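You operate a simulated robot arm through the tools that you are given. There is no shell and no other tool. Be economical: measure what you need, move in short steps, check, and stop when the job is done.

Carry out the task below with a simulated robot arm. There is one attempt and no reset: what you move stays moved.

TASK
Stack the mould plate marked "24" from the top of the packing bench on top of the mould plate labelled "21". Put the grey divider on the middle shelf of the parcel rack. Open the red lip, take the yellow wedge and put it on the shelf behind the red lip and shut the lip again. Turn the press two steam timer to 2 seconds. Press the press two counter key two times. Fetch the white dowel and stand it on top of the blue edge strip. Turn the press one steam timer to 12 seconds. Put the metal insert labelled "5" from the top of the cartridge shelf on the press one panel ledge and the metal insert labelled "7" on the press two panel ledge. Any order will do. Set down upright: white dowel.

Only the result counts: the job must be done as asked and must still hold three seconds after the hand-in. Knocking over, shifting, dropping, spilling or breaking anything else fails it.

THE ROBOT
A 6-joint arm with a four-finger gripper on a trunk, on a base that drives. Base frame: it is fixed to the floor where the robot stands at the start and does not move with it; the origin is under the middle of the robot, x ahead of it, y to its left, z up; the surface under the hand at the start is at about z = 0.88. Readings come in m, degrees, newtons and seconds.
With the tool pointing down near the work surface it reaches from about 0.28 to 0.7 m from the robot's upright axis, wherever it stands. Its first joint turns from -166.0 to 166.0 degrees. Places, roughly: blue edge strip (5x18x5 cm) [1.7, 7.9, 0.9]; grey divider (1x15x13 cm) [0.8, 0.1, 0.9]; metal insert [5.5, 8, 1]; middle shelf of the parcel rack [0.7, -1, 0.8]; mould plate [0.75, 0, 1]; press one panel ledge (57x22 cm) [3.64, 7.36, 0.92]; press one steam timer [3.7, 7.4, 1.4]; press two counter key [7.6, 7.2, 1.2]; press two panel ledge (57x22 cm) [7.5, 7.38, 0.92]; press two steam timer [7.6, 7.4, 1.4]; red lip [-1.1, 0.6, 0.8]; shelf behind the red lip [-1.4, 0.6, 0.7]; white dowel (2x2x8 cm) [1.8, 8.3, 0.9]; yellow wedge (9x5x4 cm) [1, 0.3, 0.9]. Payload 3.43 kg.
The TCP is the grasp point between the finger pads, 0.03 m short of the fingertips. In the tool frame z runs along the fingers and y along their closing line. Largest opening 0.12 m; the body of the gripper starts 0.085 m behind the TCP.
Orientation is that of the tool frame in the base frame, as a unit quaternion [x, y, z, w]. With the fingers straight down and closing along the base's y, the tool's x points along the base's -x, its y along +y and its z along -z.

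THE INTERFACE
- The arm moves only by the tool apply_moves. Its argument "motion" is a list of rows, each a list of 3 entries, a list of its own where there are three numbers: the shift along the base's x, y, z in units of 50 mm (1.0 is 50 mm), then the turn, a rotation vector about the base's x, y, z in units of 8 degrees (1.0 is 8 degrees), then the finger opening in m, from 0 to 0.12. In form: [[[dx, dy, dz], [rx, ry, rz], grip], ...]. A call has 1 to 8 rows; each row shifts and turns the commanded pose from where the row before left it. A call with a number of a shift or a turn outside -1 to 1 is refused whole. A row lasts 0.2 s, in which the tool goes at most 0.05 m and 8.6 degrees; a call with a longer step from one row to the next is refused whole, and so is a gripper value outside its range. Where a pose cannot be reached the arm comes as near as it can. A force on the tool above 40 N (or 10 N above the force at the start of the call, whichever is more), or a blocked arm, ends the call early, and 0.2 s more pass. Each finger halts on what it meets, pressing with about 26 N; the grip force reading is that of the motor and also rises with nothing between the fingers. The clock runs only during rows and for 0.2 s after the last one: add rows that do not move to give the fingers time. It gives the time, the measured TCP pose, the force on the tool (base axes), the opening and the grip force at its end, in the units of the frame above (readings bear some noise), with the torque about the TCP (base axes, N m) and any sound that the robot's microphone picked up.
- Cameras (640 x 400 px; columns grow to the right, rows downward): "scene" is now at [0.0437, 0.0986, 1.6846]; the picture's right is [-0.54, -0.84, 0.00], its down [-0.66, 0.43, -0.62] and it looks along [0.52, -0.34, -0.79] (base axes); focal length 271 px, centre (320, 200). "wrist" rides on the gripper at [0.071, -0.017, -0.121] in the tool frame; the picture's right is [0.23, 0.97, 0.00], its down [-0.81, 0.19, -0.55] and it looks along [-0.54, 0.13, 0.83] (tool axes); focal length 275 px, centre (320, 200). There is no depth. A picture from a camera that has moved, and an enlarged one, comes with that camera's place and axes in the base frame and with its lens.
- capture(camera): a new picture of that camera. No time passes.
- move_column(by): slides the trunk up (or, below 0, down) by that many m; the arm and the scene camera ride with it, the base frame stays. It gives what a move gives, with no picture.
- steer(legs): drives the robot by 1 to 6 legs, each [ahead, left, turn to the left] in m, m and degrees, along the robot's own axes; the way and the turn of a leg run together, so that a leg with both is an arc; at most 1.5 m and 180 degrees a leg. The arm and the cameras ride along, it lands a little off, and it stops where it bumps. It gives what a move gives.
- aim_head(pan, tilt): turns the head with the scene camera to pan (to the left, within 120 degrees either way) and tilt (down, from -29 to 69), counted from straight ahead of the robot. It gives what a move gives.
- enlarge(camera, box): a new picture of the part [left, top, right, bottom] of that camera's present view, enlarged. No time passes.
- close_job(): hands the job in; it is judged then, once.

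Go step by step. Nothing tells you exact positions but the pictures and the camera data: compare them with the known pose of the tool, close in by small moves and look again before you grip or let go. The budget is 493 turns and 254 pictures, counting those below and the enlarged ones. Unless the task says otherwise, let go and move clear before handing in, and close with one line.

The tools are called after ">>>" as a command line: name --argument value ..., lists and objects as JSON in quotes. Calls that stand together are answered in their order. apply_moves: Moves the arm, as the interface text tells. Its arguments: {"type":"object","properties":{"motion":{"type":"array"}},"required":["motion"]} The other tools are called the same way: move_column (by) slides the trunk up or down; steer (legs) drives the base; aim_head (pan, tilt) turns the head that bears the scene camera; capture (camera) takes a picture; enlarge (camera, box) takes an enlarged picture of a part of a camera's view; close_job () hands the job in.

At the start:

```text
time_s: 0.0
ee_pos: [0.4723, 0.1002, 1.1324]
ee_rot: [0.0, 1.0, 0.0, 0.0]
wrist_force: [-0.2, 0.1, -0.6]
wrist_torque: [-0.02, 0.01, -0.05]
width: 0.1201
grip_force: 0.1
trunk travel left (down, up): [-0.2, 0.24]
robot x, y, heading: [0.0027, -0.0003, -0.0]
head pan, tilt: [-32.9, 51.8]
```

scene: 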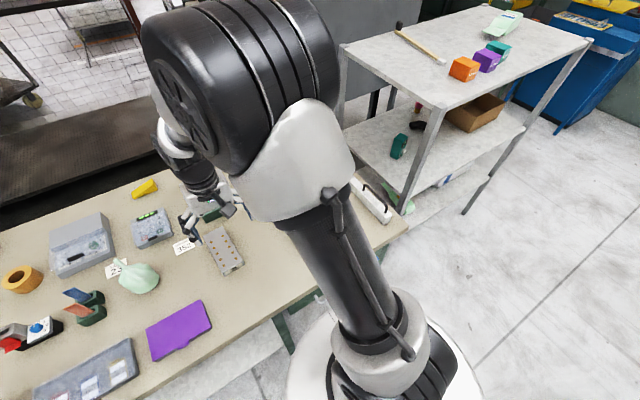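
wrist: 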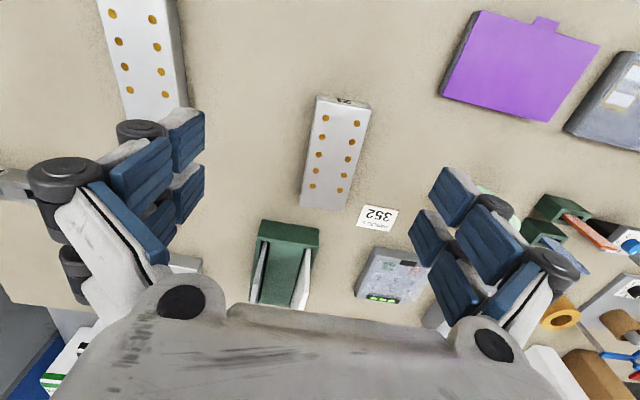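

I see the packing bench ahead with plates and other items, and the parcel rack to the right. I will look around with the head first.

>>> aim_head --pan 25 --tilt 45

>>> capture --camera "scene"

>>> enlarge --camera "wrist" --box '[80, 0, 400, 200]'

```text
time_s: 1.3
ee_pos: [0.4727, 0.0987, 1.1317]
ee_rot: [0.0, 1.0, 0.0, 0.001]
wrist_force: [0.4, -0.6, 0.9]
wrist_torque: [0.01, 0.03, -0.01]
width: 0.1198
grip_force: 0.0
trunk travel left (down, up): [-0.2, 0.24]
robot x, y, heading: [0.0023, -0.0015, -0.3]
head pan, tilt: [25.0, 45.0]
```

```text
251 pictures are left
camera scene: at [0.0543, 0.1738, 1.694], right [0.42, -0.91, 0.0], down [-0.64, -0.3, -0.71], along [0.64, 0.3, -0.71], focal length 271 px, centre (320, 200)
```

scene: 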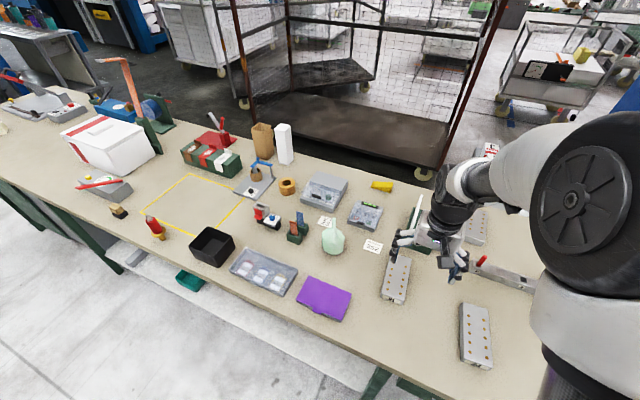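

```text
2.00 times, centred on (240, 100) of wrist
camera zoom: at [0.4022, 0.0819, 1.2533], right [-0.23, 0.97, 0.0], down [0.81, 0.19, 0.55], along [0.54, 0.13, -0.83], focal length 551 px, centre (480, 400)
```

zoom: 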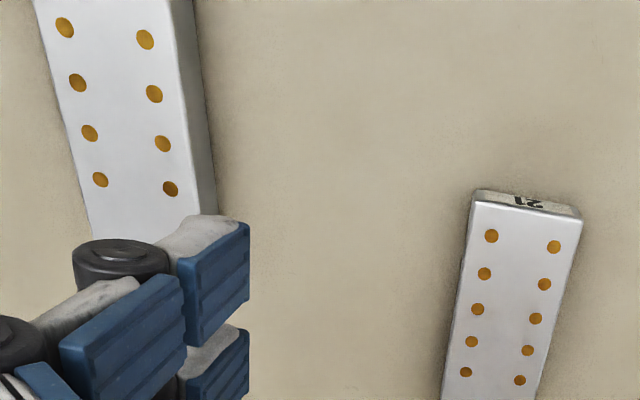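

Plate 21 is about (0.55, 0.14). There are other plates near (0.47, -0.1) and (0.88, -0.09). I'll look further around, including rack and the red lip.

>>> aim_head --pan -60 --tilt 40

>>> capture --camera "scene"

>>> aim_head --pan 120 --tilt 35

>>> capture --camera "scene"

>>> aim_head --pan -30 --tilt 65

>>> capture --camera "scene"

```text
time_s: 2.9
ee_pos: [0.4727, 0.0995, 1.132]
ee_rot: [-0.001, 1.0, 0.0, 0.001]
wrist_force: [0.6, -0.7, -0.4]
wrist_torque: [0.0, -0.01, 0.0]
width: 0.1201
grip_force: 0.0
trunk travel left (down, up): [-0.2, 0.24]
robot x, y, heading: [0.0025, 0.0024, -0.2]
head pan, tilt: [-60.0, 40.0]
```

```text
249 pictures are left
camera scene: at [0.0231, 0.0659, 1.7012], right [-0.87, -0.5, 0.0], down [-0.32, 0.56, -0.77], along [0.38, -0.66, -0.64], focal length 271 px, centre (320, 200)
```

scene: 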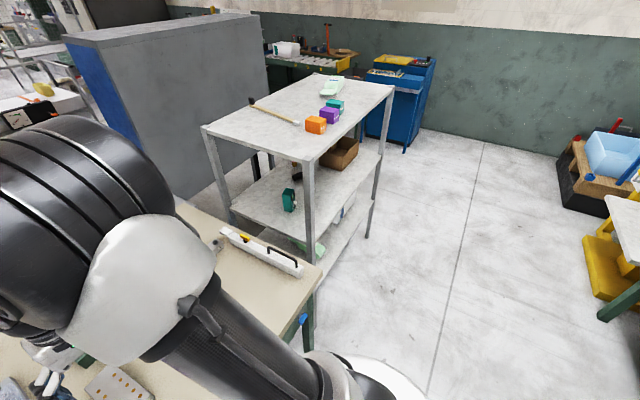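

```text
time_s: 5.5
ee_pos: [0.4734, 0.1013, 1.1322]
ee_rot: [-0.001, 1.0, 0.0, 0.0]
wrist_force: [0.1, 0.3, -0.3]
wrist_torque: [-0.02, 0.01, 0.02]
width: 0.12
grip_force: 0.0
trunk travel left (down, up): [-0.2, 0.24]
robot x, y, heading: [0.0002, 0.0011, 0.3]
head pan, tilt: [120.0, 35.0]
```

```text
248 pictures are left
camera scene: at [-0.0635, 0.2158, 1.7088], right [0.87, 0.5, 0.0], down [0.29, -0.5, -0.82], along [-0.41, 0.71, -0.57], focal length 271 px, centre (320, 200)
```

scene: 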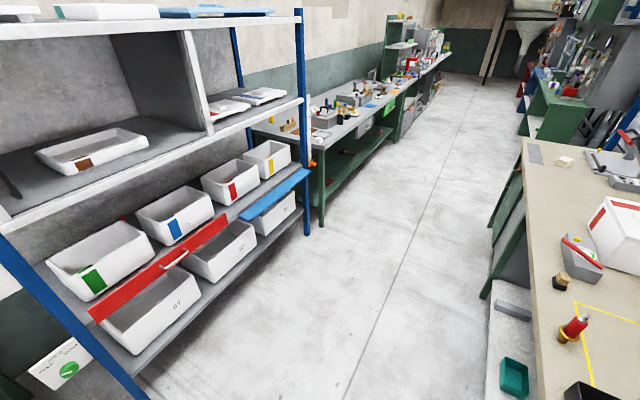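

```text
time_s: 7.9
ee_pos: [0.4724, 0.099, 1.1331]
ee_rot: [-0.001, 1.0, 0.0, 0.001]
wrist_force: [-0.4, 0.0, 0.3]
wrist_torque: [-0.02, -0.01, -0.02]
width: 0.1201
grip_force: 0.1
trunk travel left (down, up): [-0.2, 0.24]
robot x, y, heading: [0.0012, 0.0006, 0.1]
head pan, tilt: [-30.0, 65.0]
```

```text
247 pictures are left
camera scene: at [0.0331, 0.1092, 1.6689], right [-0.5, -0.87, 0.0], down [-0.79, 0.45, -0.42], along [0.37, -0.21, -0.91], focal length 271 px, centre (320, 200)
```

scene: 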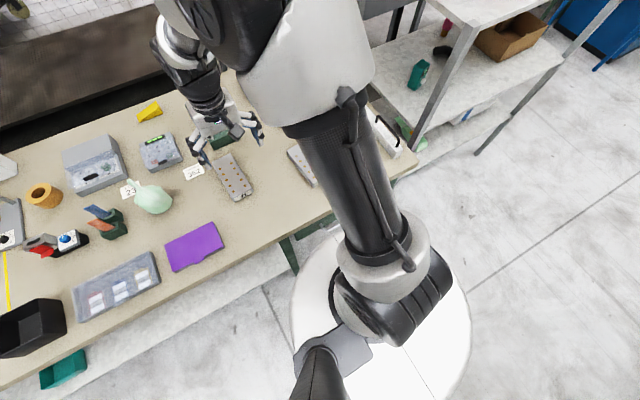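

The rack with the red lip is behind-left, and the parcel rack is right. Next I move the tool back and right to read the label of the nearer plate with the wrist camera.

>>> apply_moves --motion '[[[-0.5, -0.67, 0.25], [0, 0, 0], 0.12], [[-0.5, -0.67, 0.25], [0, 0, 0], 0.12], [[-0.5, -0.67, 0.25], [0, 0, 0], 0.12], [[-0.5, -0.67, 0.25], [0, 0, 0], 0.12], [[-0.5, -0.67, 0.25], [0, 0, 0], 0.12], [[-0.5, -0.67, 0.25], [0, 0, 0], 0.12]]'

>>> capture --camera "wrist"

>>> capture --camera "scene"

```text
time_s: 9.3
ee_pos: [0.3208, -0.1057, 1.2081]
ee_rot: [0.0, 1.0, 0.0, -0.001]
wrist_force: [-0.3, 0.1, -0.4]
wrist_torque: [0.0, -0.02, -0.03]
width: 0.1199
grip_force: 0.0
trunk travel left (down, up): [-0.2, 0.24]
robot x, y, heading: [0.0, -0.0007, -0.1]
head pan, tilt: [-30.0, 65.0]
```

```text
246 pictures are left
camera wrist: at [0.2514, -0.1227, 1.3295], right [-0.23, 0.97, 0.0], down [0.81, 0.19, 0.55], along [0.54, 0.13, -0.83], focal length 275 px, centre (320, 200)
```

wrist: 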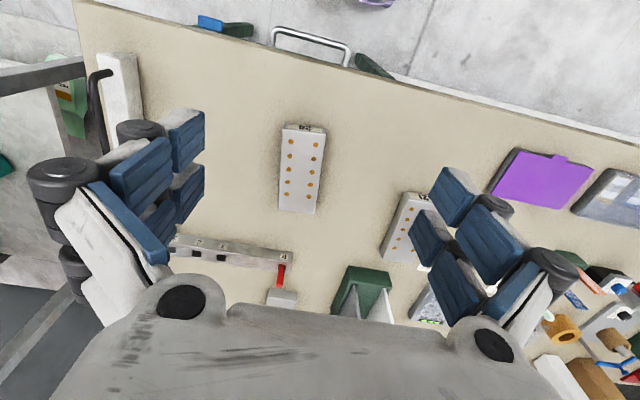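

```text
245 pictures are left
camera scene: at [0.032, 0.1086, 1.669], right [-0.5, -0.87, 0.0], down [-0.78, 0.45, -0.42], along [0.37, -0.21, -0.91], focal length 271 px, centre (320, 200)
```

scene: 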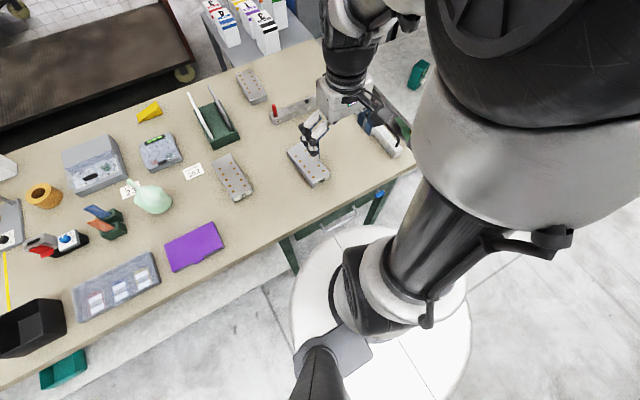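

>>> enlarge --camera "wrist" --box '[264, 100, 344, 150]'

>>> enlarge --camera "scene" --box '[180, 50, 340, 210]'

```text
8.00 times, centred on (304, 125) of wrist
camera zoom: at [0.2514, -0.1227, 1.3295], right [-0.23, 0.97, 0.0], down [0.81, 0.19, 0.55], along [0.54, 0.13, -0.83], focal length 2202 px, centre (448, 800)
```

zoom: 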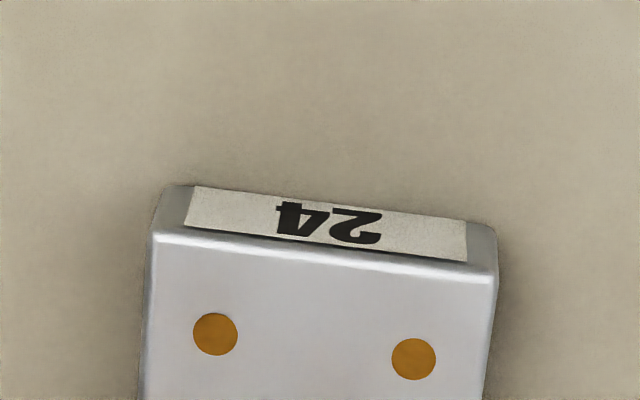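

```text
2.50 times, centred on (260, 130) of scene
camera zoom: at [0.032, 0.1086, 1.669], right [-0.5, -0.87, 0.0], down [-0.78, 0.45, -0.42], along [0.37, -0.21, -0.91], focal length 677 px, centre (470, 375)
```

zoom: 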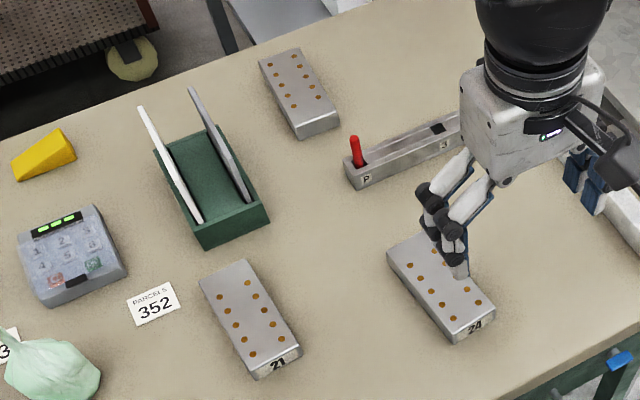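

The near plate is "24", centred about (0.482, -0.102), yawed about 7°; "21" is about (0.56, 0.137) yawed about 5°. I go above 24 and check.

>>> apply_moves --motion '[[[0.54, 0.014, -0.69], [0, 0, 0.146], 0.12], [[0.54, 0.014, -0.69], [0, 0, 0.146], 0.12], [[0.54, 0.014, -0.69], [0, 0, 0.146], 0.12], [[0.54, 0.014, -0.69], [0, 0, 0.146], 0.12], [[0.54, 0.014, -0.69], [0, 0, 0.146], 0.12], [[0.54, 0.014, -0.69], [0, 0, 0.146], 0.12]]'

>>> capture --camera "wrist"

```text
time_s: 10.7
ee_pos: [0.4807, -0.0972, 1.0044]
ee_rot: [-0.061, 0.998, 0.0, 0.0]
wrist_force: [0.1, 0.5, 0.1]
wrist_torque: [-0.02, 0.02, 0.0]
width: 0.12
grip_force: 0.1
trunk travel left (down, up): [-0.2, 0.24]
robot x, y, heading: [-0.0021, -0.0005, -0.0]
head pan, tilt: [-30.0, 65.0]
```

```text
242 pictures are left
camera wrist: at [0.4138, -0.1237, 1.1251], right [-0.35, 0.94, 0.0], down [0.78, 0.29, 0.55], along [0.52, 0.19, -0.83], focal length 275 px, centre (320, 200)
```

wrist: 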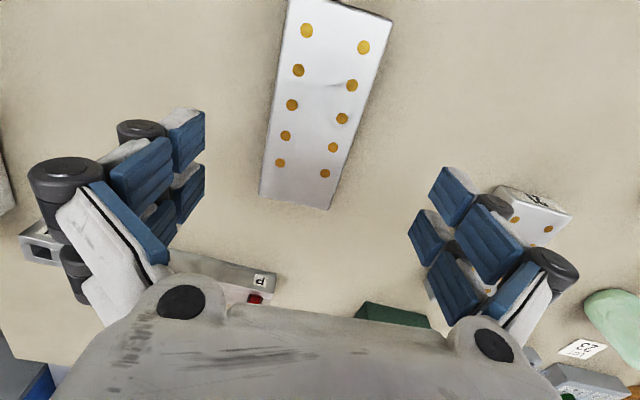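

The plate lies where computed. Descending to straddle it and closing.

>>> apply_moves --motion '[[[0, -0.04, -0.6], [0, 0, -0.06], 0.12], [[0, -0.02, -0.6], [0, 0, -0.06], 0.12], [[0, 0, -0.48], [0, 0, 0], 0.12], [[0, 0, 0], [0, 0, 0], 0.06], [[0, 0, 0], [0, 0, 0], 0.06], [[0, 0, 0], [0, 0, 0], 0.05], [[0, 0, 0], [0, 0, 0], 0.04], [[0, 0, 0], [0, 0, 0], 0.04]]'

>>> capture --camera "wrist"

```text
time_s: 12.5
ee_pos: [0.4874, -0.1022, 0.9175]
ee_rot: [-0.053, 0.999, 0.0, 0.0]
wrist_force: [1.3, -1.0, 1.2]
wrist_torque: [-0.07, 0.06, 0.15]
width: 0.0696
grip_force: 25.9
trunk travel left (down, up): [-0.2, 0.24]
robot x, y, heading: [-0.001, -0.0009, -0.2]
head pan, tilt: [-30.0, 65.0]
```

```text
241 pictures are left
camera wrist: at [0.4176, -0.1263, 1.0388], right [-0.33, 0.94, 0.0], down [0.79, 0.28, 0.55], along [0.52, 0.18, -0.83], focal length 275 px, centre (320, 200)
```

wrist: 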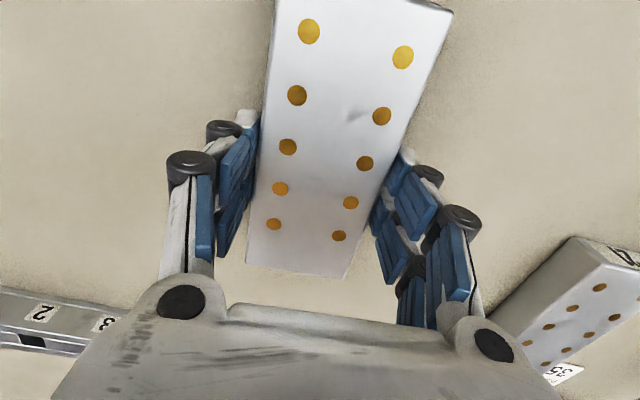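

Gripped firmly. Lifting and moving to above plate 21.

>>> apply_moves --motion '[[[0, 0, 0.6], [0, 0, 0], 0.04], [[0, 0, 0.9], [0, 0, 0], 0.04], [[0, 0, 0.9], [0, 0, 0], 0.04], [[0.25, 0.8, 0], [0, 0, 0], 0.04], [[0.25, 0.8, 0], [0, 0, 0], 0.04], [[0.25, 0.8, 0], [0, 0, 0], 0.04], [[0.25, 0.8, 0], [0, 0, 0], 0.04]]'

>>> capture --camera "wrist"

>>> capture --camera "scene"

```text
time_s: 14.1
ee_pos: [0.5316, 0.0582, 1.0365]
ee_rot: [-0.052, 0.999, 0.001, -0.001]
wrist_force: [1.2, -0.4, -5.6]
wrist_torque: [-0.01, 0.0, 0.02]
width: 0.0701
grip_force: 26.1
trunk travel left (down, up): [-0.2, 0.24]
robot x, y, heading: [-0.0053, 0.0005, -0.2]
head pan, tilt: [-30.0, 65.0]
```

```text
240 pictures are left
camera wrist: at [0.464, 0.0323, 1.1566], right [-0.33, 0.94, 0.0], down [0.79, 0.28, 0.55], along [0.52, 0.18, -0.83], focal length 275 px, centre (320, 200)
```

wrist: 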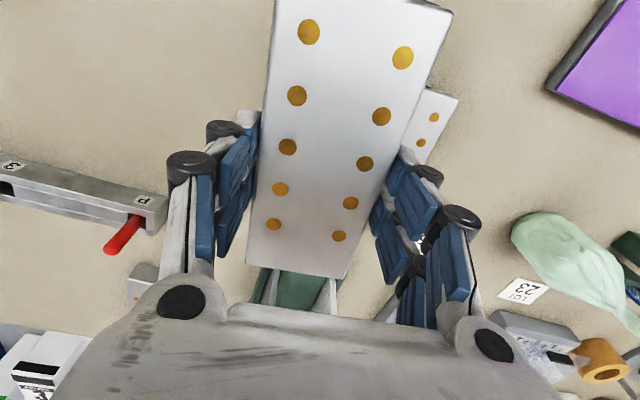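

```text
239 pictures are left
camera scene: at [0.0337, 0.1105, 1.6688], right [-0.5, -0.87, 0.0], down [-0.79, 0.45, -0.42], along [0.37, -0.21, -0.91], focal length 271 px, centre (320, 200)
```

scene: 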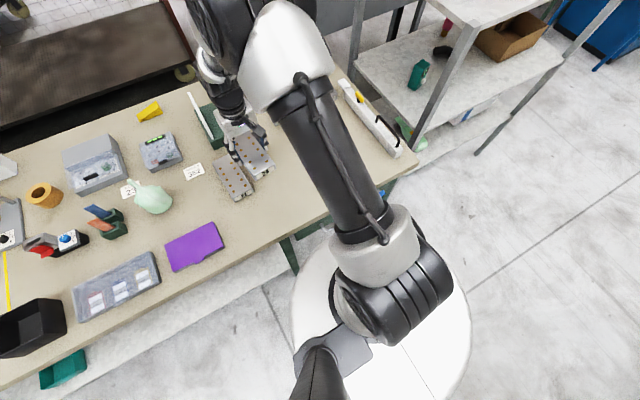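

Moving over plate 21, holding above for a check.

>>> apply_moves --motion '[[[0.33, 0.8, 0], [0, 0, 0], 0.04], [[0.33, 0.81, 0], [0, 0, 0], 0.04], [[0, 0, -0.5], [0, 0, 0], 0.04], [[0, 0, -0.5], [0, 0, 0], 0.04]]'

>>> enlarge --camera "scene" --box '[180, 90, 308, 218]'

>>> capture --camera "wrist"

```text
time_s: 15.1
ee_pos: [0.5698, 0.1379, 0.9857]
ee_rot: [-0.053, 0.999, 0.0, 0.0]
wrist_force: [-0.1, -0.6, -5.7]
wrist_torque: [0.01, -0.01, 0.02]
width: 0.0697
grip_force: 26.4
trunk travel left (down, up): [-0.2, 0.24]
robot x, y, heading: [-0.0003, -0.0025, 0.2]
head pan, tilt: [-30.0, 65.0]
```

```text
3.12 times, centred on (244, 154) of scene
camera zoom: at [0.0343, 0.1096, 1.6689], right [-0.5, -0.87, 0.0], down [-0.79, 0.45, -0.42], along [0.37, -0.21, -0.91], focal length 846 px, centre (558, 344)
```

zoom: 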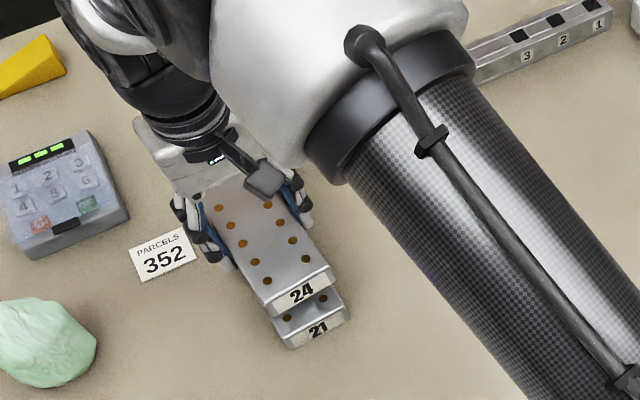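

```text
237 pictures are left
camera wrist: at [0.5016, 0.1128, 1.1066], right [-0.33, 0.94, 0.0], down [0.79, 0.28, 0.55], along [0.52, 0.18, -0.83], focal length 275 px, centre (320, 200)
```

wrist: 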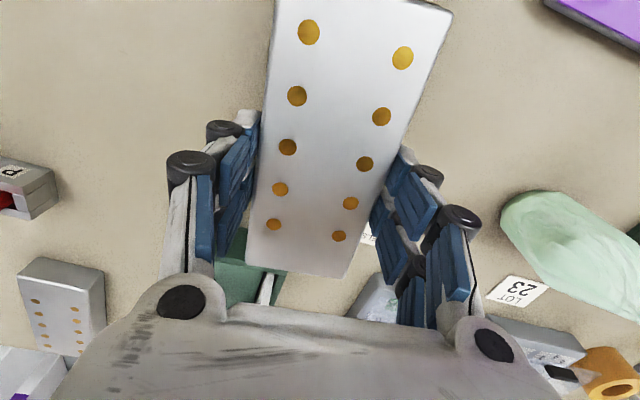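

Plate 24 sits about 6 mm too far forward; correcting and lowering gently.

>>> apply_moves --motion '[[[-0.12, 0.02, -0.4], [0, 0, 0], 0.04], [[0, 0, -0.32], [0, 0, 0], 0.04], [[0, 0, -0.04], [0, 0, 0], 0.04], [[0, 0, 0], [0, 0, 0], 0.04]]'

>>> enlarge --camera "scene" --box '[210, 120, 290, 200]'

```text
time_s: 16.1
ee_pos: [0.5622, 0.1405, 0.9488]
ee_rot: [-0.053, 0.999, 0.0, 0.001]
wrist_force: [2.4, 0.2, 2.3]
wrist_torque: [-0.16, 0.51, 0.05]
width: 0.07
grip_force: 26.1
trunk travel left (down, up): [-0.2, 0.24]
robot x, y, heading: [0.0012, 0.0002, 0.2]
head pan, tilt: [-30.0, 65.0]
```

```text
5.00 times, centred on (250, 160) of scene
camera zoom: at [0.0333, 0.1092, 1.669], right [-0.5, -0.87, 0.0], down [-0.78, 0.45, -0.42], along [0.37, -0.21, -0.91], focal length 1354 px, centre (670, 400)
```

zoom: 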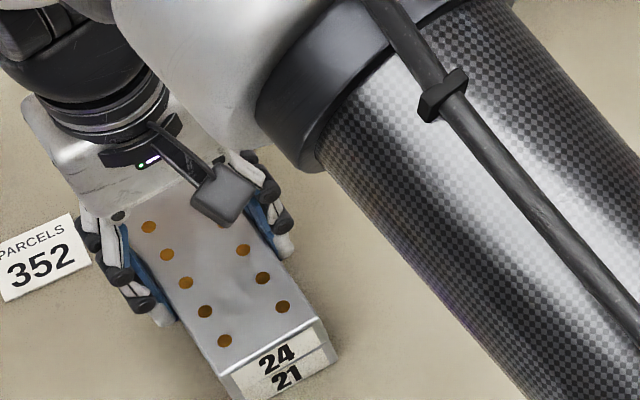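

In contact and aligned. Releasing and lifting.

>>> apply_moves --motion '[[[0, 0, 0], [0, 0, 0], 0.075], [[0, 0, 0], [0, 0, 0], 0.12], [[0, 0, 0], [0, 0, 0], 0.12], [[0, 0, 0], [0, 0, 0], 0.12], [[0, 0, 0.9], [0, 0, 0], 0.12], [[0, 0, 0.9], [0, 0, 0], 0.12], [[0, 0, 0.9], [0, 0, 0], 0.12], [[-0.9, 0, 0.2], [0, 0, 0], 0.12]]'

>>> capture --camera "wrist"

```text
time_s: 17.9
ee_pos: [0.5146, 0.1392, 1.0968]
ee_rot: [-0.054, 0.999, -0.001, 0.0]
wrist_force: [-0.8, -0.9, -0.3]
wrist_torque: [0.01, -0.07, 0.0]
width: 0.1198
grip_force: 0.1
trunk travel left (down, up): [-0.2, 0.24]
robot x, y, heading: [-0.0002, 0.0017, 0.2]
head pan, tilt: [-30.0, 65.0]
```

```text
235 pictures are left
camera wrist: at [0.4472, 0.1151, 1.2178], right [-0.33, 0.94, 0.0], down [0.79, 0.28, 0.55], along [0.52, 0.18, -0.83], focal length 275 px, centre (320, 200)
```

wrist: 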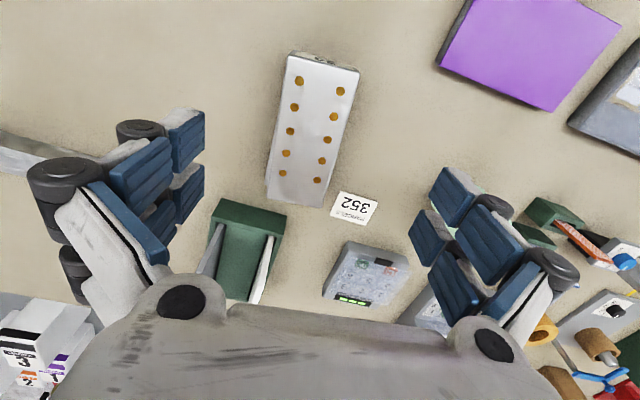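

24 is stacked on 21. Now the divider holder; zooming on it.

>>> enlarge --camera "wrist" --box '[180, 180, 308, 308]'

>>> enlarge --camera "scene" --box '[150, 60, 250, 160]'

```text
3.12 times, centred on (244, 244) of wrist
camera zoom: at [0.4472, 0.1151, 1.2178], right [-0.33, 0.94, 0.0], down [0.79, 0.28, 0.55], along [0.52, 0.18, -0.83], focal length 860 px, centre (558, 62)
```

zoom: 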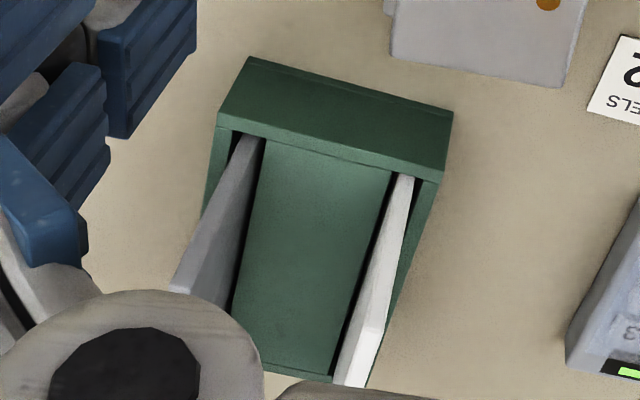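

```text
4.00 times, centred on (200, 110) of scene
camera zoom: at [0.031, 0.109, 1.669], right [-0.5, -0.87, 0.0], down [-0.78, 0.45, -0.42], along [0.37, -0.21, -0.91], focal length 1083 px, centre (800, 560)
```

zoom: 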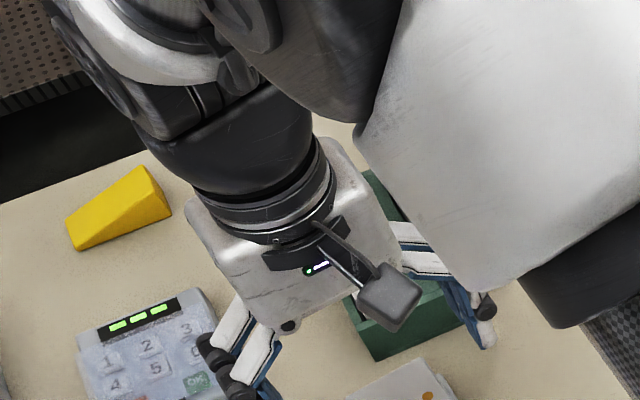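

I need a clearer look at the divider tray; moving the wrist up to the right.

>>> apply_moves --motion '[[[0.1, -0.5, 0.6], [0, 0, -0.2], 0.12], [[0.1, -0.5, 0.6], [0, 0, -0.2], 0.12], [[0.1, -0.5, 0.6], [0, 0, -0.2], 0.12], [[0, -0.5, 0.6], [0, 0, -0.16], 0.12]]'

>>> capture --camera "wrist"

>>> aim_head --pan 0 --tilt 45

>>> capture --camera "scene"

```text
time_s: 18.9
ee_pos: [0.5312, 0.0404, 1.2161]
ee_rot: [0.0, 1.0, 0.001, 0.0]
wrist_force: [0.2, 0.7, -0.1]
wrist_torque: [-0.02, 0.01, 0.03]
width: 0.1199
grip_force: 0.0
trunk travel left (down, up): [-0.2, 0.24]
robot x, y, heading: [-0.0018, 0.0027, -0.2]
head pan, tilt: [-30.0, 65.0]
```

```text
232 pictures are left
camera wrist: at [0.4609, 0.0235, 1.3372], right [-0.23, 0.97, 0.0], down [0.81, 0.19, 0.55], along [0.54, 0.13, -0.83], focal length 275 px, centre (320, 200)
```

wrist: 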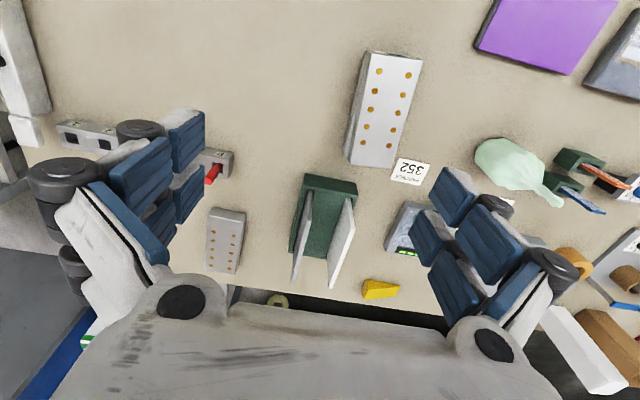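

```text
time_s: 19.9
ee_pos: [0.5312, 0.0429, 1.2145]
ee_rot: [0.0, 1.0, 0.0, 0.0]
wrist_force: [-0.5, -0.3, 0.8]
wrist_torque: [-0.02, -0.01, -0.02]
width: 0.1198
grip_force: 0.1
trunk travel left (down, up): [-0.2, 0.24]
robot x, y, heading: [-0.0004, -0.0012, -0.2]
head pan, tilt: [0.0, 45.0]
```

```text
231 pictures are left
camera scene: at [0.0619, 0.1395, 1.6939], right [0.0, -1.0, 0.0], down [-0.71, 0.0, -0.71], along [0.71, 0.0, -0.71], focal length 271 px, centre (320, 200)
```

scene: 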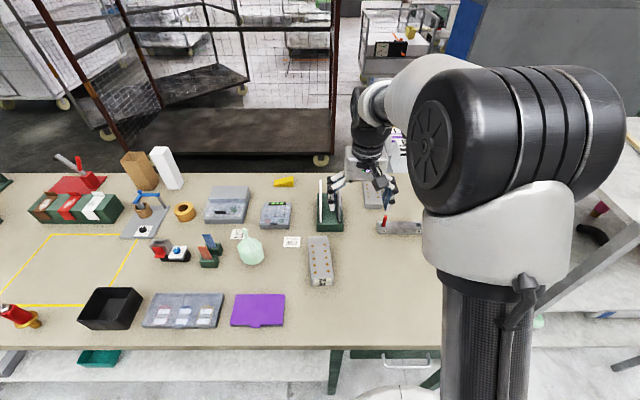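

>>> enlarge --camera "wrist" --box '[270, 160, 410, 310]'

>>> enlarge --camera "scene" --box '[260, 160, 400, 250]'

```text
2.67 times, centred on (340, 235) of wrist
camera zoom: at [0.4613, 0.0246, 1.3363], right [-0.23, 0.97, 0.0], down [0.81, 0.19, 0.55], along [0.54, 0.13, -0.83], focal length 734 px, centre (267, 107)
```

zoom: 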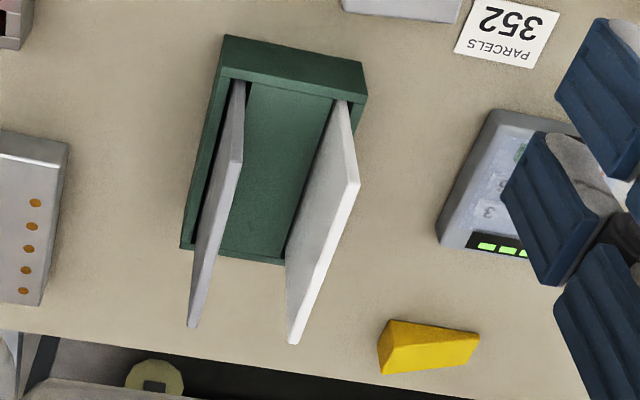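

```text
4.44 times, centred on (330, 205) of scene
camera zoom: at [0.0619, 0.1395, 1.6939], right [0.0, -1.0, 0.0], down [-0.71, 0.0, -0.71], along [0.71, 0.0, -0.71], focal length 1204 px, centre (276, 178)
```

zoom: 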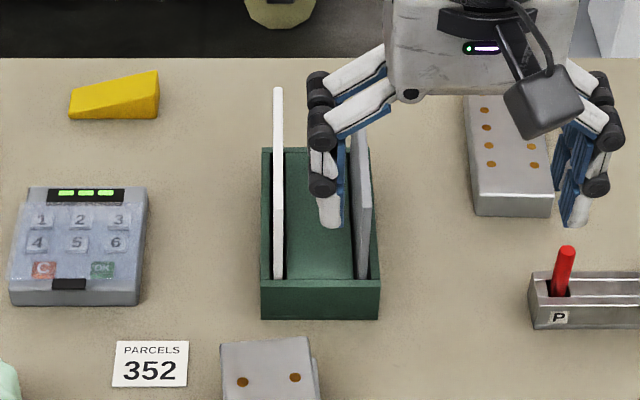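

The grey divider stands vertically in the green tray at y≈0.07, from x≈0.715 to 0.86, top at about z 1.01. I tilt the tool forward and approach above its near upper corner.

>>> apply_moves --motion '[[[0.6, 0.14, -0.4], [0, -0.94, 0], 0.1], [[0.6, 0.14, -0.4], [0, -0.94, 0], 0.08], [[0.6, 0.14, -0.4], [0, -0.94, 0], 0.06], [[0.6, 0.14, -0.4], [0, -0.94, 0], 0.06]]'

>>> capture --camera "wrist"

>>> capture --camera "scene"

```text
time_s: 20.9
ee_pos: [0.6553, 0.0692, 1.1369]
ee_rot: [0.0, 0.966, 0.0, 0.26]
wrist_force: [-0.1, 0.2, -0.5]
wrist_torque: [-0.04, 0.03, 0.0]
width: 0.0601
grip_force: 0.0
trunk travel left (down, up): [-0.2, 0.24]
robot x, y, heading: [0.0022, 0.0008, 0.2]
head pan, tilt: [0.0, 45.0]
```

```text
228 pictures are left
camera wrist: at [0.5343, 0.0513, 1.2051], right [-0.2, 0.97, -0.12], down [0.42, 0.19, 0.89], along [0.88, 0.13, -0.45], focal length 275 px, centre (320, 200)
```

wrist: 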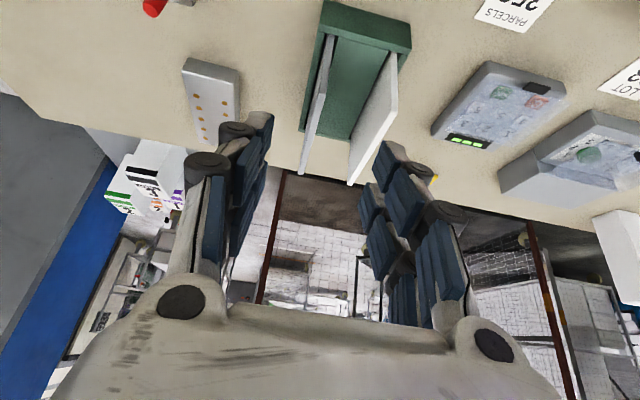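

```text
227 pictures are left
camera scene: at [0.0628, 0.1399, 1.6939], right [0.0, -1.0, 0.0], down [-0.71, 0.0, -0.71], along [0.71, 0.0, -0.71], focal length 271 px, centre (320, 200)
```

scene: 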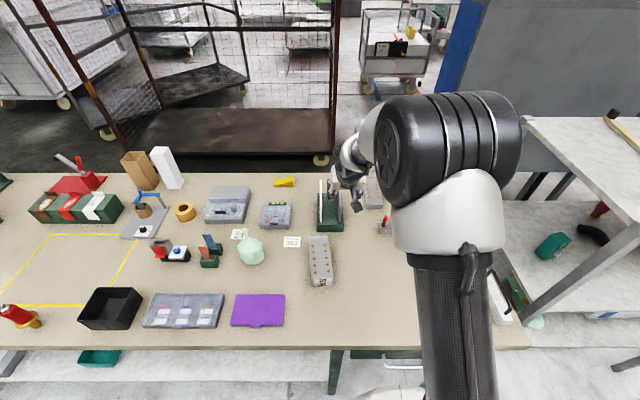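

>>> enlarge --camera "wrist" --box '[280, 0, 420, 190]'

>>> enlarge --camera "scene" --box '[290, 160, 410, 240]'

```text
2.11 times, centred on (350, 95) of wrist
camera zoom: at [0.5343, 0.0513, 1.2051], right [-0.2, 0.97, -0.12], down [0.42, 0.19, 0.89], along [0.88, 0.13, -0.45], focal length 580 px, centre (257, 421)
```

zoom: 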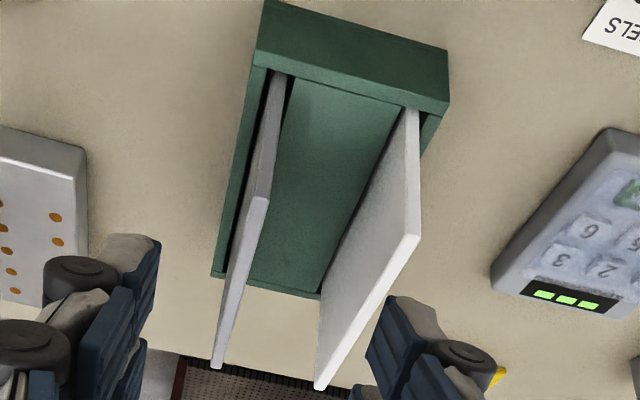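

```text
5.00 times, centred on (350, 200) of scene
camera zoom: at [0.0628, 0.1399, 1.6939], right [0.0, -1.0, 0.0], down [-0.71, 0.0, -0.71], along [0.71, 0.0, -0.71], focal length 1354 px, centre (170, 200)
```

zoom: 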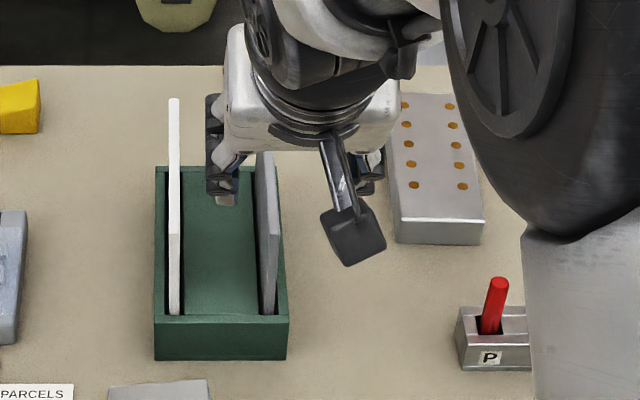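

Grey divider: y≈0.07, near edge x≈0.725, top z≈1.0. I'll move in along the tool axis, stop and check.

>>> apply_moves --motion '[[[0.5, 0.02, -0.65], [0, 0, 0], 0.05], [[0.5, 0, -0.6], [0, 0, 0], 0.05], [[0.3, 0, -0.6], [0, 0, 0], 0.05]]'

>>> capture --camera "wrist"

>>> enlarge --camera "scene" --box '[290, 160, 410, 240]'

```text
time_s: 21.6
ee_pos: [0.7175, 0.0705, 1.0412]
ee_rot: [-0.001, 0.966, 0.001, 0.26]
wrist_force: [0.0, 0.0, -0.7]
wrist_torque: [0.02, 0.03, 0.0]
width: 0.0501
grip_force: 0.0
trunk travel left (down, up): [-0.2, 0.24]
robot x, y, heading: [0.0015, -0.0004, -0.0]
head pan, tilt: [0.0, 45.0]
```

```text
224 pictures are left
camera wrist: at [0.5965, 0.0528, 1.1106], right [-0.2, 0.97, -0.12], down [0.42, 0.19, 0.88], along [0.88, 0.13, -0.45], focal length 275 px, centre (320, 200)
```

wrist: 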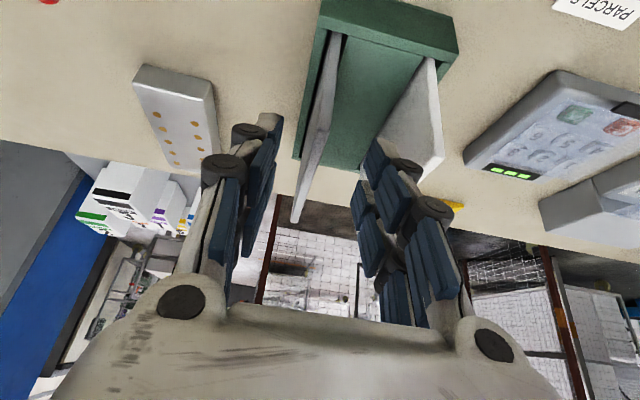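

```text
5.00 times, centred on (350, 200) of scene
camera zoom: at [0.0631, 0.1395, 1.6939], right [0.0, -1.0, 0.0], down [-0.71, 0.0, -0.71], along [0.71, 0.0, -0.71], focal length 1354 px, centre (170, 200)
```

zoom: 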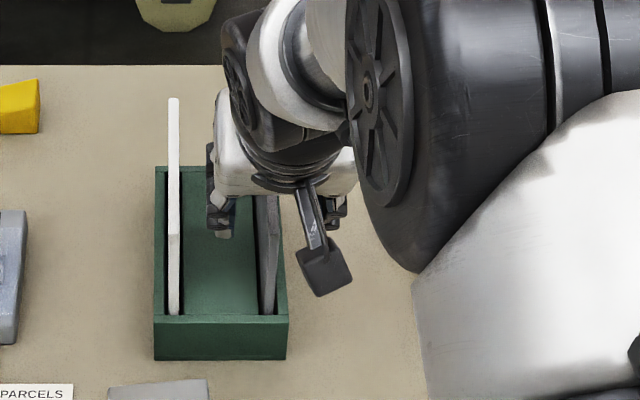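

Aligned with the divider in y. Moving in and closing.

>>> apply_moves --motion '[[[0.35, 0, -0.58], [0, 0, 0], 0.05], [[0.35, 0, -0.58], [0, 0, 0], 0.05], [[0, 0, 0], [0, 0, 0], 0.0], [[0, 0, 0], [0, 0, 0], 0.0], [[0, 0, 0], [0, 0, 0], 0.0], [[0, 0, 0], [0, 0, 0], 0.0]]'

>>> capture --camera "wrist"

```text
time_s: 23.1
ee_pos: [0.7537, 0.0723, 0.9845]
ee_rot: [0.0, 0.966, 0.001, 0.26]
wrist_force: [0.6, -2.0, -0.8]
wrist_torque: [-0.16, -0.05, 0.08]
width: 0.0075
grip_force: 25.9
trunk travel left (down, up): [-0.2, 0.24]
robot x, y, heading: [-0.0011, -0.0005, -0.2]
head pan, tilt: [0.0, 45.0]
```

```text
222 pictures are left
camera wrist: at [0.6323, 0.053, 1.0542], right [-0.2, 0.97, -0.12], down [0.43, 0.19, 0.88], along [0.88, 0.13, -0.45], focal length 275 px, centre (320, 200)
```

wrist: 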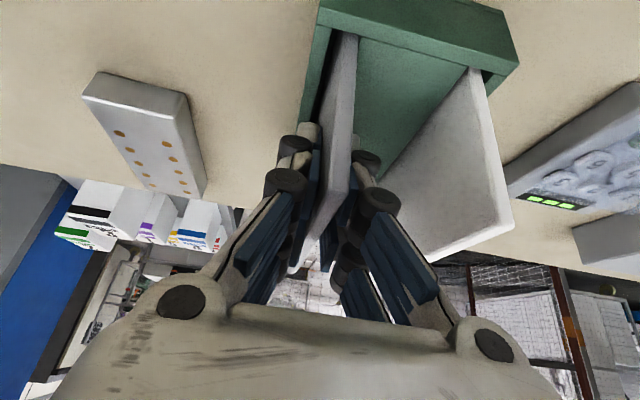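

Gripped. Lifting straight up.

>>> apply_moves --motion '[[[0, 0, 0.3], [0, 0, 0], 0.0], [[0, 0, 0.6], [0, 0, 0], 0.0], [[0, 0, 0.8], [0, 0, 0], 0.0], [[-0.2, 0, 0.8], [0, 0, 0], 0.0], [[-0.4, 0, 0.8], [0, 0, 0], 0.0]]'

>>> capture --camera "wrist"

>>> capture --camera "scene"

```text
time_s: 24.2
ee_pos: [0.7217, 0.0748, 1.1502]
ee_rot: [-0.001, 0.966, 0.0, 0.258]
wrist_force: [-0.2, 0.0, -1.6]
wrist_torque: [0.04, 0.01, -0.04]
width: 0.0074
grip_force: 26.5
trunk travel left (down, up): [-0.2, 0.24]
robot x, y, heading: [-0.0023, -0.0002, 0.2]
head pan, tilt: [0.0, 45.0]
```

```text
221 pictures are left
camera wrist: at [0.6002, 0.0562, 1.2187], right [-0.2, 0.97, -0.12], down [0.43, 0.19, 0.88], along [0.88, 0.13, -0.45], focal length 275 px, centre (320, 200)
```

wrist: 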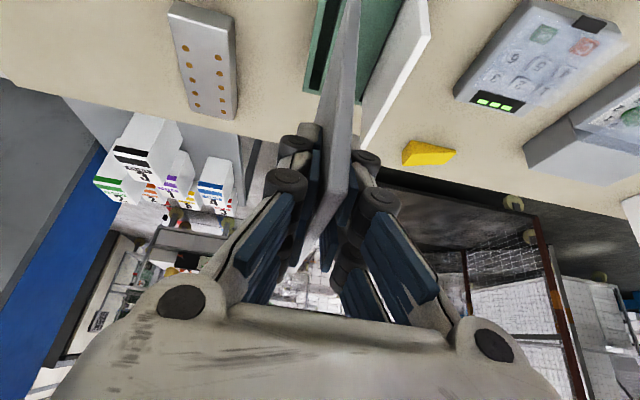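

```text
220 pictures are left
camera scene: at [0.0604, 0.1394, 1.6941], right [0.0, -1.0, 0.0], down [-0.71, 0.0, -0.71], along [0.71, 0.0, -0.71], focal length 271 px, centre (320, 200)
```

scene: 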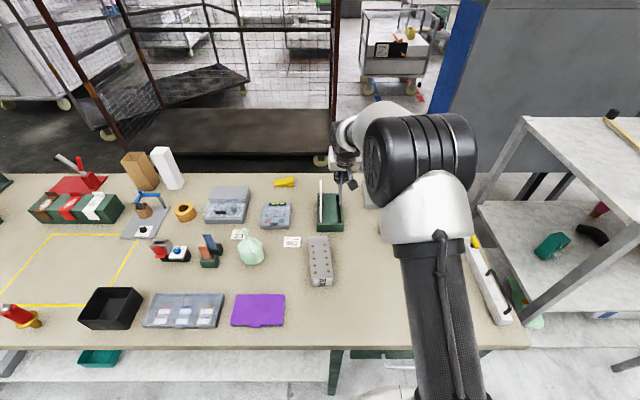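

Divider is free. Retracting, then I'll drive beside the parcel rack (its open face at about x 0.43, y -0.6 to -1.44).

>>> apply_moves --motion '[[[-0.5, 0, 0.8], [0, 0, 0], 0.0], [[-0.9, -0.2, 0.2], [0, 0, 0], 0.0], [[-0.9, -0.2, 0.2], [0, 0, 0], 0.0], [[-0.9, -0.2, 0.2], [0, 0, 0], 0.0], [[-0.9, -0.2, 0.2], [0, 0, 0], 0.0], [[-0.9, -0.2, 0.2], [0, 0, 0], 0.0], [[-0.9, -0.2, 0.2], [0, 0, 0], 0.0], [[-0.5, -0.2, 0], [0, 0, 0], 0.0]]'

>>> aim_head --pan -75 --tilt 35

>>> capture --camera "scene"

```text
time_s: 26.1
ee_pos: [0.403, 0.0026, 1.2446]
ee_rot: [0.0, 0.966, 0.0, 0.259]
wrist_force: [-0.2, -0.2, 0.2]
wrist_torque: [-0.02, 0.0, 0.04]
width: 0.0072
grip_force: 25.7
trunk travel left (down, up): [-0.2, 0.24]
robot x, y, heading: [0.0007, 0.0003, -0.2]
head pan, tilt: [0.0, 45.0]
```

```text
time_s: 27.5
ee_pos: [0.404, 0.0029, 1.244]
ee_rot: [0.0, 0.966, 0.0, 0.26]
wrist_force: [-0.7, 0.5, -0.3]
wrist_torque: [0.04, 0.02, 0.02]
width: 0.0077
grip_force: 26.0
trunk travel left (down, up): [-0.2, 0.24]
robot x, y, heading: [-0.0014, 0.0004, 0.0]
head pan, tilt: [-75.0, 35.0]
```

```text
219 pictures are left
camera scene: at [0.0034, 0.0545, 1.7088], right [-0.97, -0.26, 0.0], down [-0.15, 0.55, -0.82], along [0.21, -0.79, -0.57], focal length 271 px, centre (320, 200)
```

scene: 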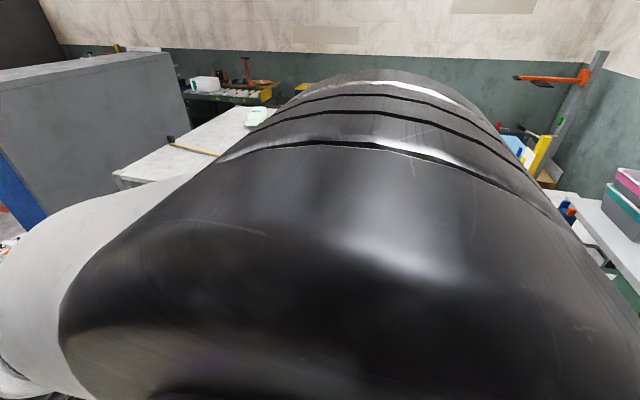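

>>> steer --legs '[[-0.2, 0, 0], [0, -1.0, 0]]'

>>> aim_head --pan 10 --tilt 45

>>> capture --camera "scene"

>>> capture --camera "wrist"

```text
time_s: 33.9
ee_pos: [0.2063, -1.0003, 1.2444]
ee_rot: [-0.003, 0.966, 0.001, 0.26]
wrist_force: [0.3, -0.9, -0.7]
wrist_torque: [0.01, 0.01, 0.03]
width: 0.0073
grip_force: 26.0
trunk travel left (down, up): [-0.2, 0.24]
robot x, y, heading: [-0.1957, -1.0074, 0.5]
head pan, tilt: [-75.0, 35.0]
```

```text
time_s: 35.5
ee_pos: [0.2059, -0.9995, 1.2444]
ee_rot: [-0.002, 0.966, 0.001, 0.259]
wrist_force: [-0.7, -1.5, -0.3]
wrist_torque: [0.02, 0.0, 0.0]
width: 0.0075
grip_force: 25.7
trunk travel left (down, up): [-0.2, 0.24]
robot x, y, heading: [-0.1985, -1.0048, 0.3]
head pan, tilt: [10.0, 45.0]
```

```text
218 pictures are left
camera scene: at [-0.1373, -0.8512, 1.694], right [0.18, -0.98, 0.0], down [-0.7, -0.13, -0.71], along [0.7, 0.13, -0.71], focal length 271 px, centre (320, 200)
```

scene: 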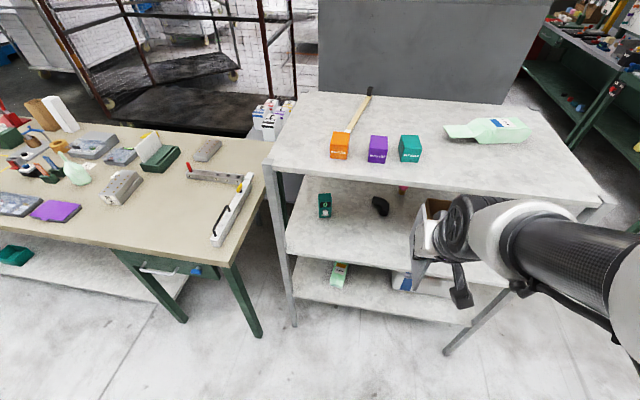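

```text
217 pictures are left
camera wrist: at [0.0847, -1.0183, 1.3138], right [-0.2, 0.97, -0.12], down [0.42, 0.19, 0.88], along [0.88, 0.13, -0.45], focal length 275 px, centre (320, 200)
```

wrist: 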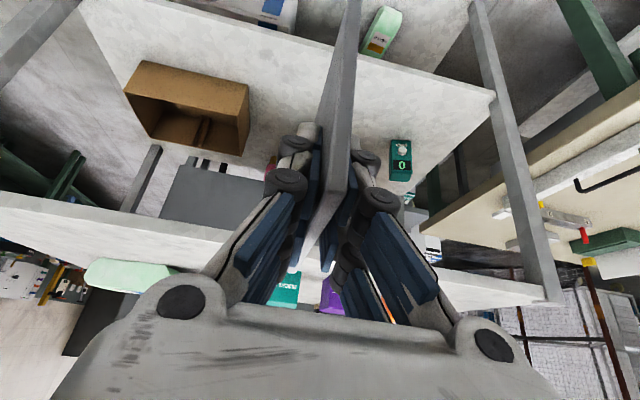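

The shelf front edge is at x≈0.41, and the area around (0.5, -0.93) is clear. I'll back up for room, then roll the divider flat in free space.

>>> steer --legs '[[-0.18, 0, 0]]'

>>> apply_moves --motion '[[[0.25, 0, -0.35], [-0.577, -0.577, 0.577], 0.0], [[0.25, 0, -0.35], [-0.577, -0.577, 0.577], 0.0], [[0.25, 0, -0.35], [-0.577, -0.577, 0.577], 0.0], [[0.25, 0, -0.35], [-0.577, -0.577, 0.577], 0.0], [[0.25, 0, -0.35], [-0.577, -0.577, 0.577], 0.0], [[0.25, 0, -0.35], [-0.577, -0.577, 0.577], 0.0], [[0.25, 0, -0.35], [-0.577, -0.577, 0.577], 0.0]]'

>>> capture --camera "scene"

```text
time_s: 37.0
ee_pos: [0.0201, -1.002, 1.2463]
ee_rot: [0.001, 0.966, 0.001, 0.26]
wrist_force: [-0.9, -0.7, 0.1]
wrist_torque: [0.01, -0.04, 0.0]
width: 0.0074
grip_force: 26.4
trunk travel left (down, up): [-0.2, 0.24]
robot x, y, heading: [-0.3827, -1.0054, -0.2]
head pan, tilt: [10.0, 45.0]
```

```text
time_s: 38.6
ee_pos: [0.1094, -1.0272, 1.1717]
ee_rot: [-0.2, 0.872, -0.173, 0.412]
wrist_force: [0.8, 1.0, -1.0]
wrist_torque: [0.01, 0.03, 0.01]
width: 0.0075
grip_force: 26.0
out of reach, approached as far as the arm can: row 2, 3, 4, 5, 6, 7
trunk travel left (down, up): [-0.2, 0.24]
robot x, y, heading: [-0.385, -1.0059, -0.1]
head pan, tilt: [10.0, 45.0]
```

```text
216 pictures are left
camera scene: at [-0.3202, -0.852, 1.6939], right [0.17, -0.98, 0.0], down [-0.7, -0.12, -0.71], along [0.7, 0.12, -0.71], focal length 271 px, centre (320, 200)
```

scene: 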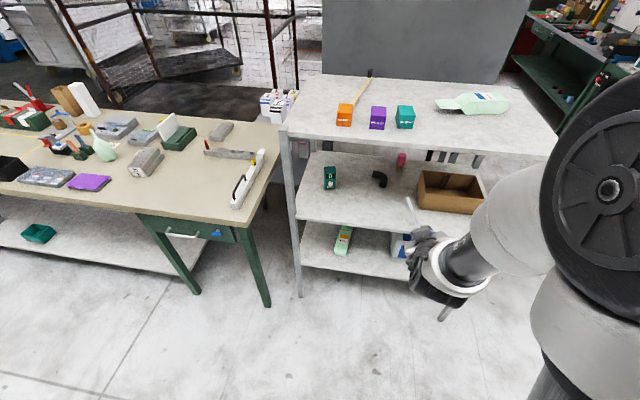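

The wrist couldn't follow that roll direction. I'll undo it and try the opposite one.

>>> apply_moves --motion '[[[0, 0, 0], [0.577, 0.577, -0.577], 0.0], [[0, 0, 0], [0.577, 0.577, -0.577], 0.0], [[0, 0, 0], [0.577, 0.577, -0.577], 0.0], [[0, 0, 0], [0.577, 0.577, -0.577], 0.0], [[0, 0, 0], [0.577, 0.577, -0.577], 0.0], [[0, 0, 0], [0.577, 0.577, -0.577], 0.0], [[0, 0, 0], [0.577, 0.577, -0.577], 0.0]]'

```text
time_s: 40.2
ee_pos: [0.1069, -1.0334, 1.1696]
ee_rot: [0.08, 0.982, -0.015, 0.172]
wrist_force: [-0.6, -0.6, -0.4]
wrist_torque: [-0.02, -0.01, 0.01]
width: 0.0072
grip_force: 25.9
out of reach, approached as far as the arm can: row 4, 5
trunk travel left (down, up): [-0.2, 0.24]
robot x, y, heading: [-0.3806, -1.0058, 0.1]
head pan, tilt: [10.0, 45.0]
```

I was likely near the inner reach limit. I'll back up and stretch the arm further out, then pitch the tool level.

>>> steer --legs '[[-0.25, 0, 0]]'

>>> apply_moves --motion '[[[0.85, 0.1, -0.1], [0, -0.2, 0.2], 0.0], [[0.85, 0.1, -0.1], [0, -0.8, 0.2], 0.0], [[0.85, 0.1, -0.1], [0, -0.9, 0.2], 0.0], [[0.85, 0.1, -0.1], [0, -0.9, 0.2], 0.0], [[0.85, 0.1, -0.1], [0, -0.9, 0.2], 0.0], [[0, 0.1, 0], [0, -0.9, 0.2], 0.0], [[0, 0, 0], [0, -0.9, 0], 0.0], [[0, 0, 0], [0, -0.9, 0], 0.0]]'

>>> capture --camera "scene"

```text
time_s: 42.1
ee_pos: [-0.1438, -1.0326, 1.1712]
ee_rot: [0.08, 0.982, -0.014, 0.172]
wrist_force: [0.3, -0.2, 0.4]
wrist_torque: [0.01, -0.02, -0.03]
width: 0.0075
grip_force: 26.6
trunk travel left (down, up): [-0.2, 0.24]
robot x, y, heading: [-0.6291, -1.0088, 0.1]
head pan, tilt: [10.0, 45.0]
```

```text
time_s: 43.9
ee_pos: [0.0692, -1.0049, 1.1464]
ee_rot: [-0.003, 0.813, 0.022, 0.581]
wrist_force: [0.3, -0.4, 0.3]
wrist_torque: [0.01, 0.02, 0.02]
width: 0.0074
grip_force: 25.9
trunk travel left (down, up): [-0.2, 0.24]
robot x, y, heading: [-0.6331, -1.0066, 0.4]
head pan, tilt: [10.0, 45.0]
```

```text
215 pictures are left
camera scene: at [-0.5714, -0.8517, 1.694], right [0.17, -0.98, 0.0], down [-0.7, -0.12, -0.71], along [0.7, 0.12, -0.71], focal length 271 px, centre (320, 200)
```

scene: 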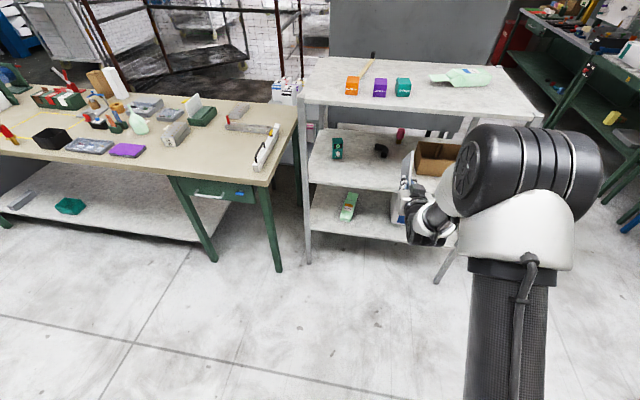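

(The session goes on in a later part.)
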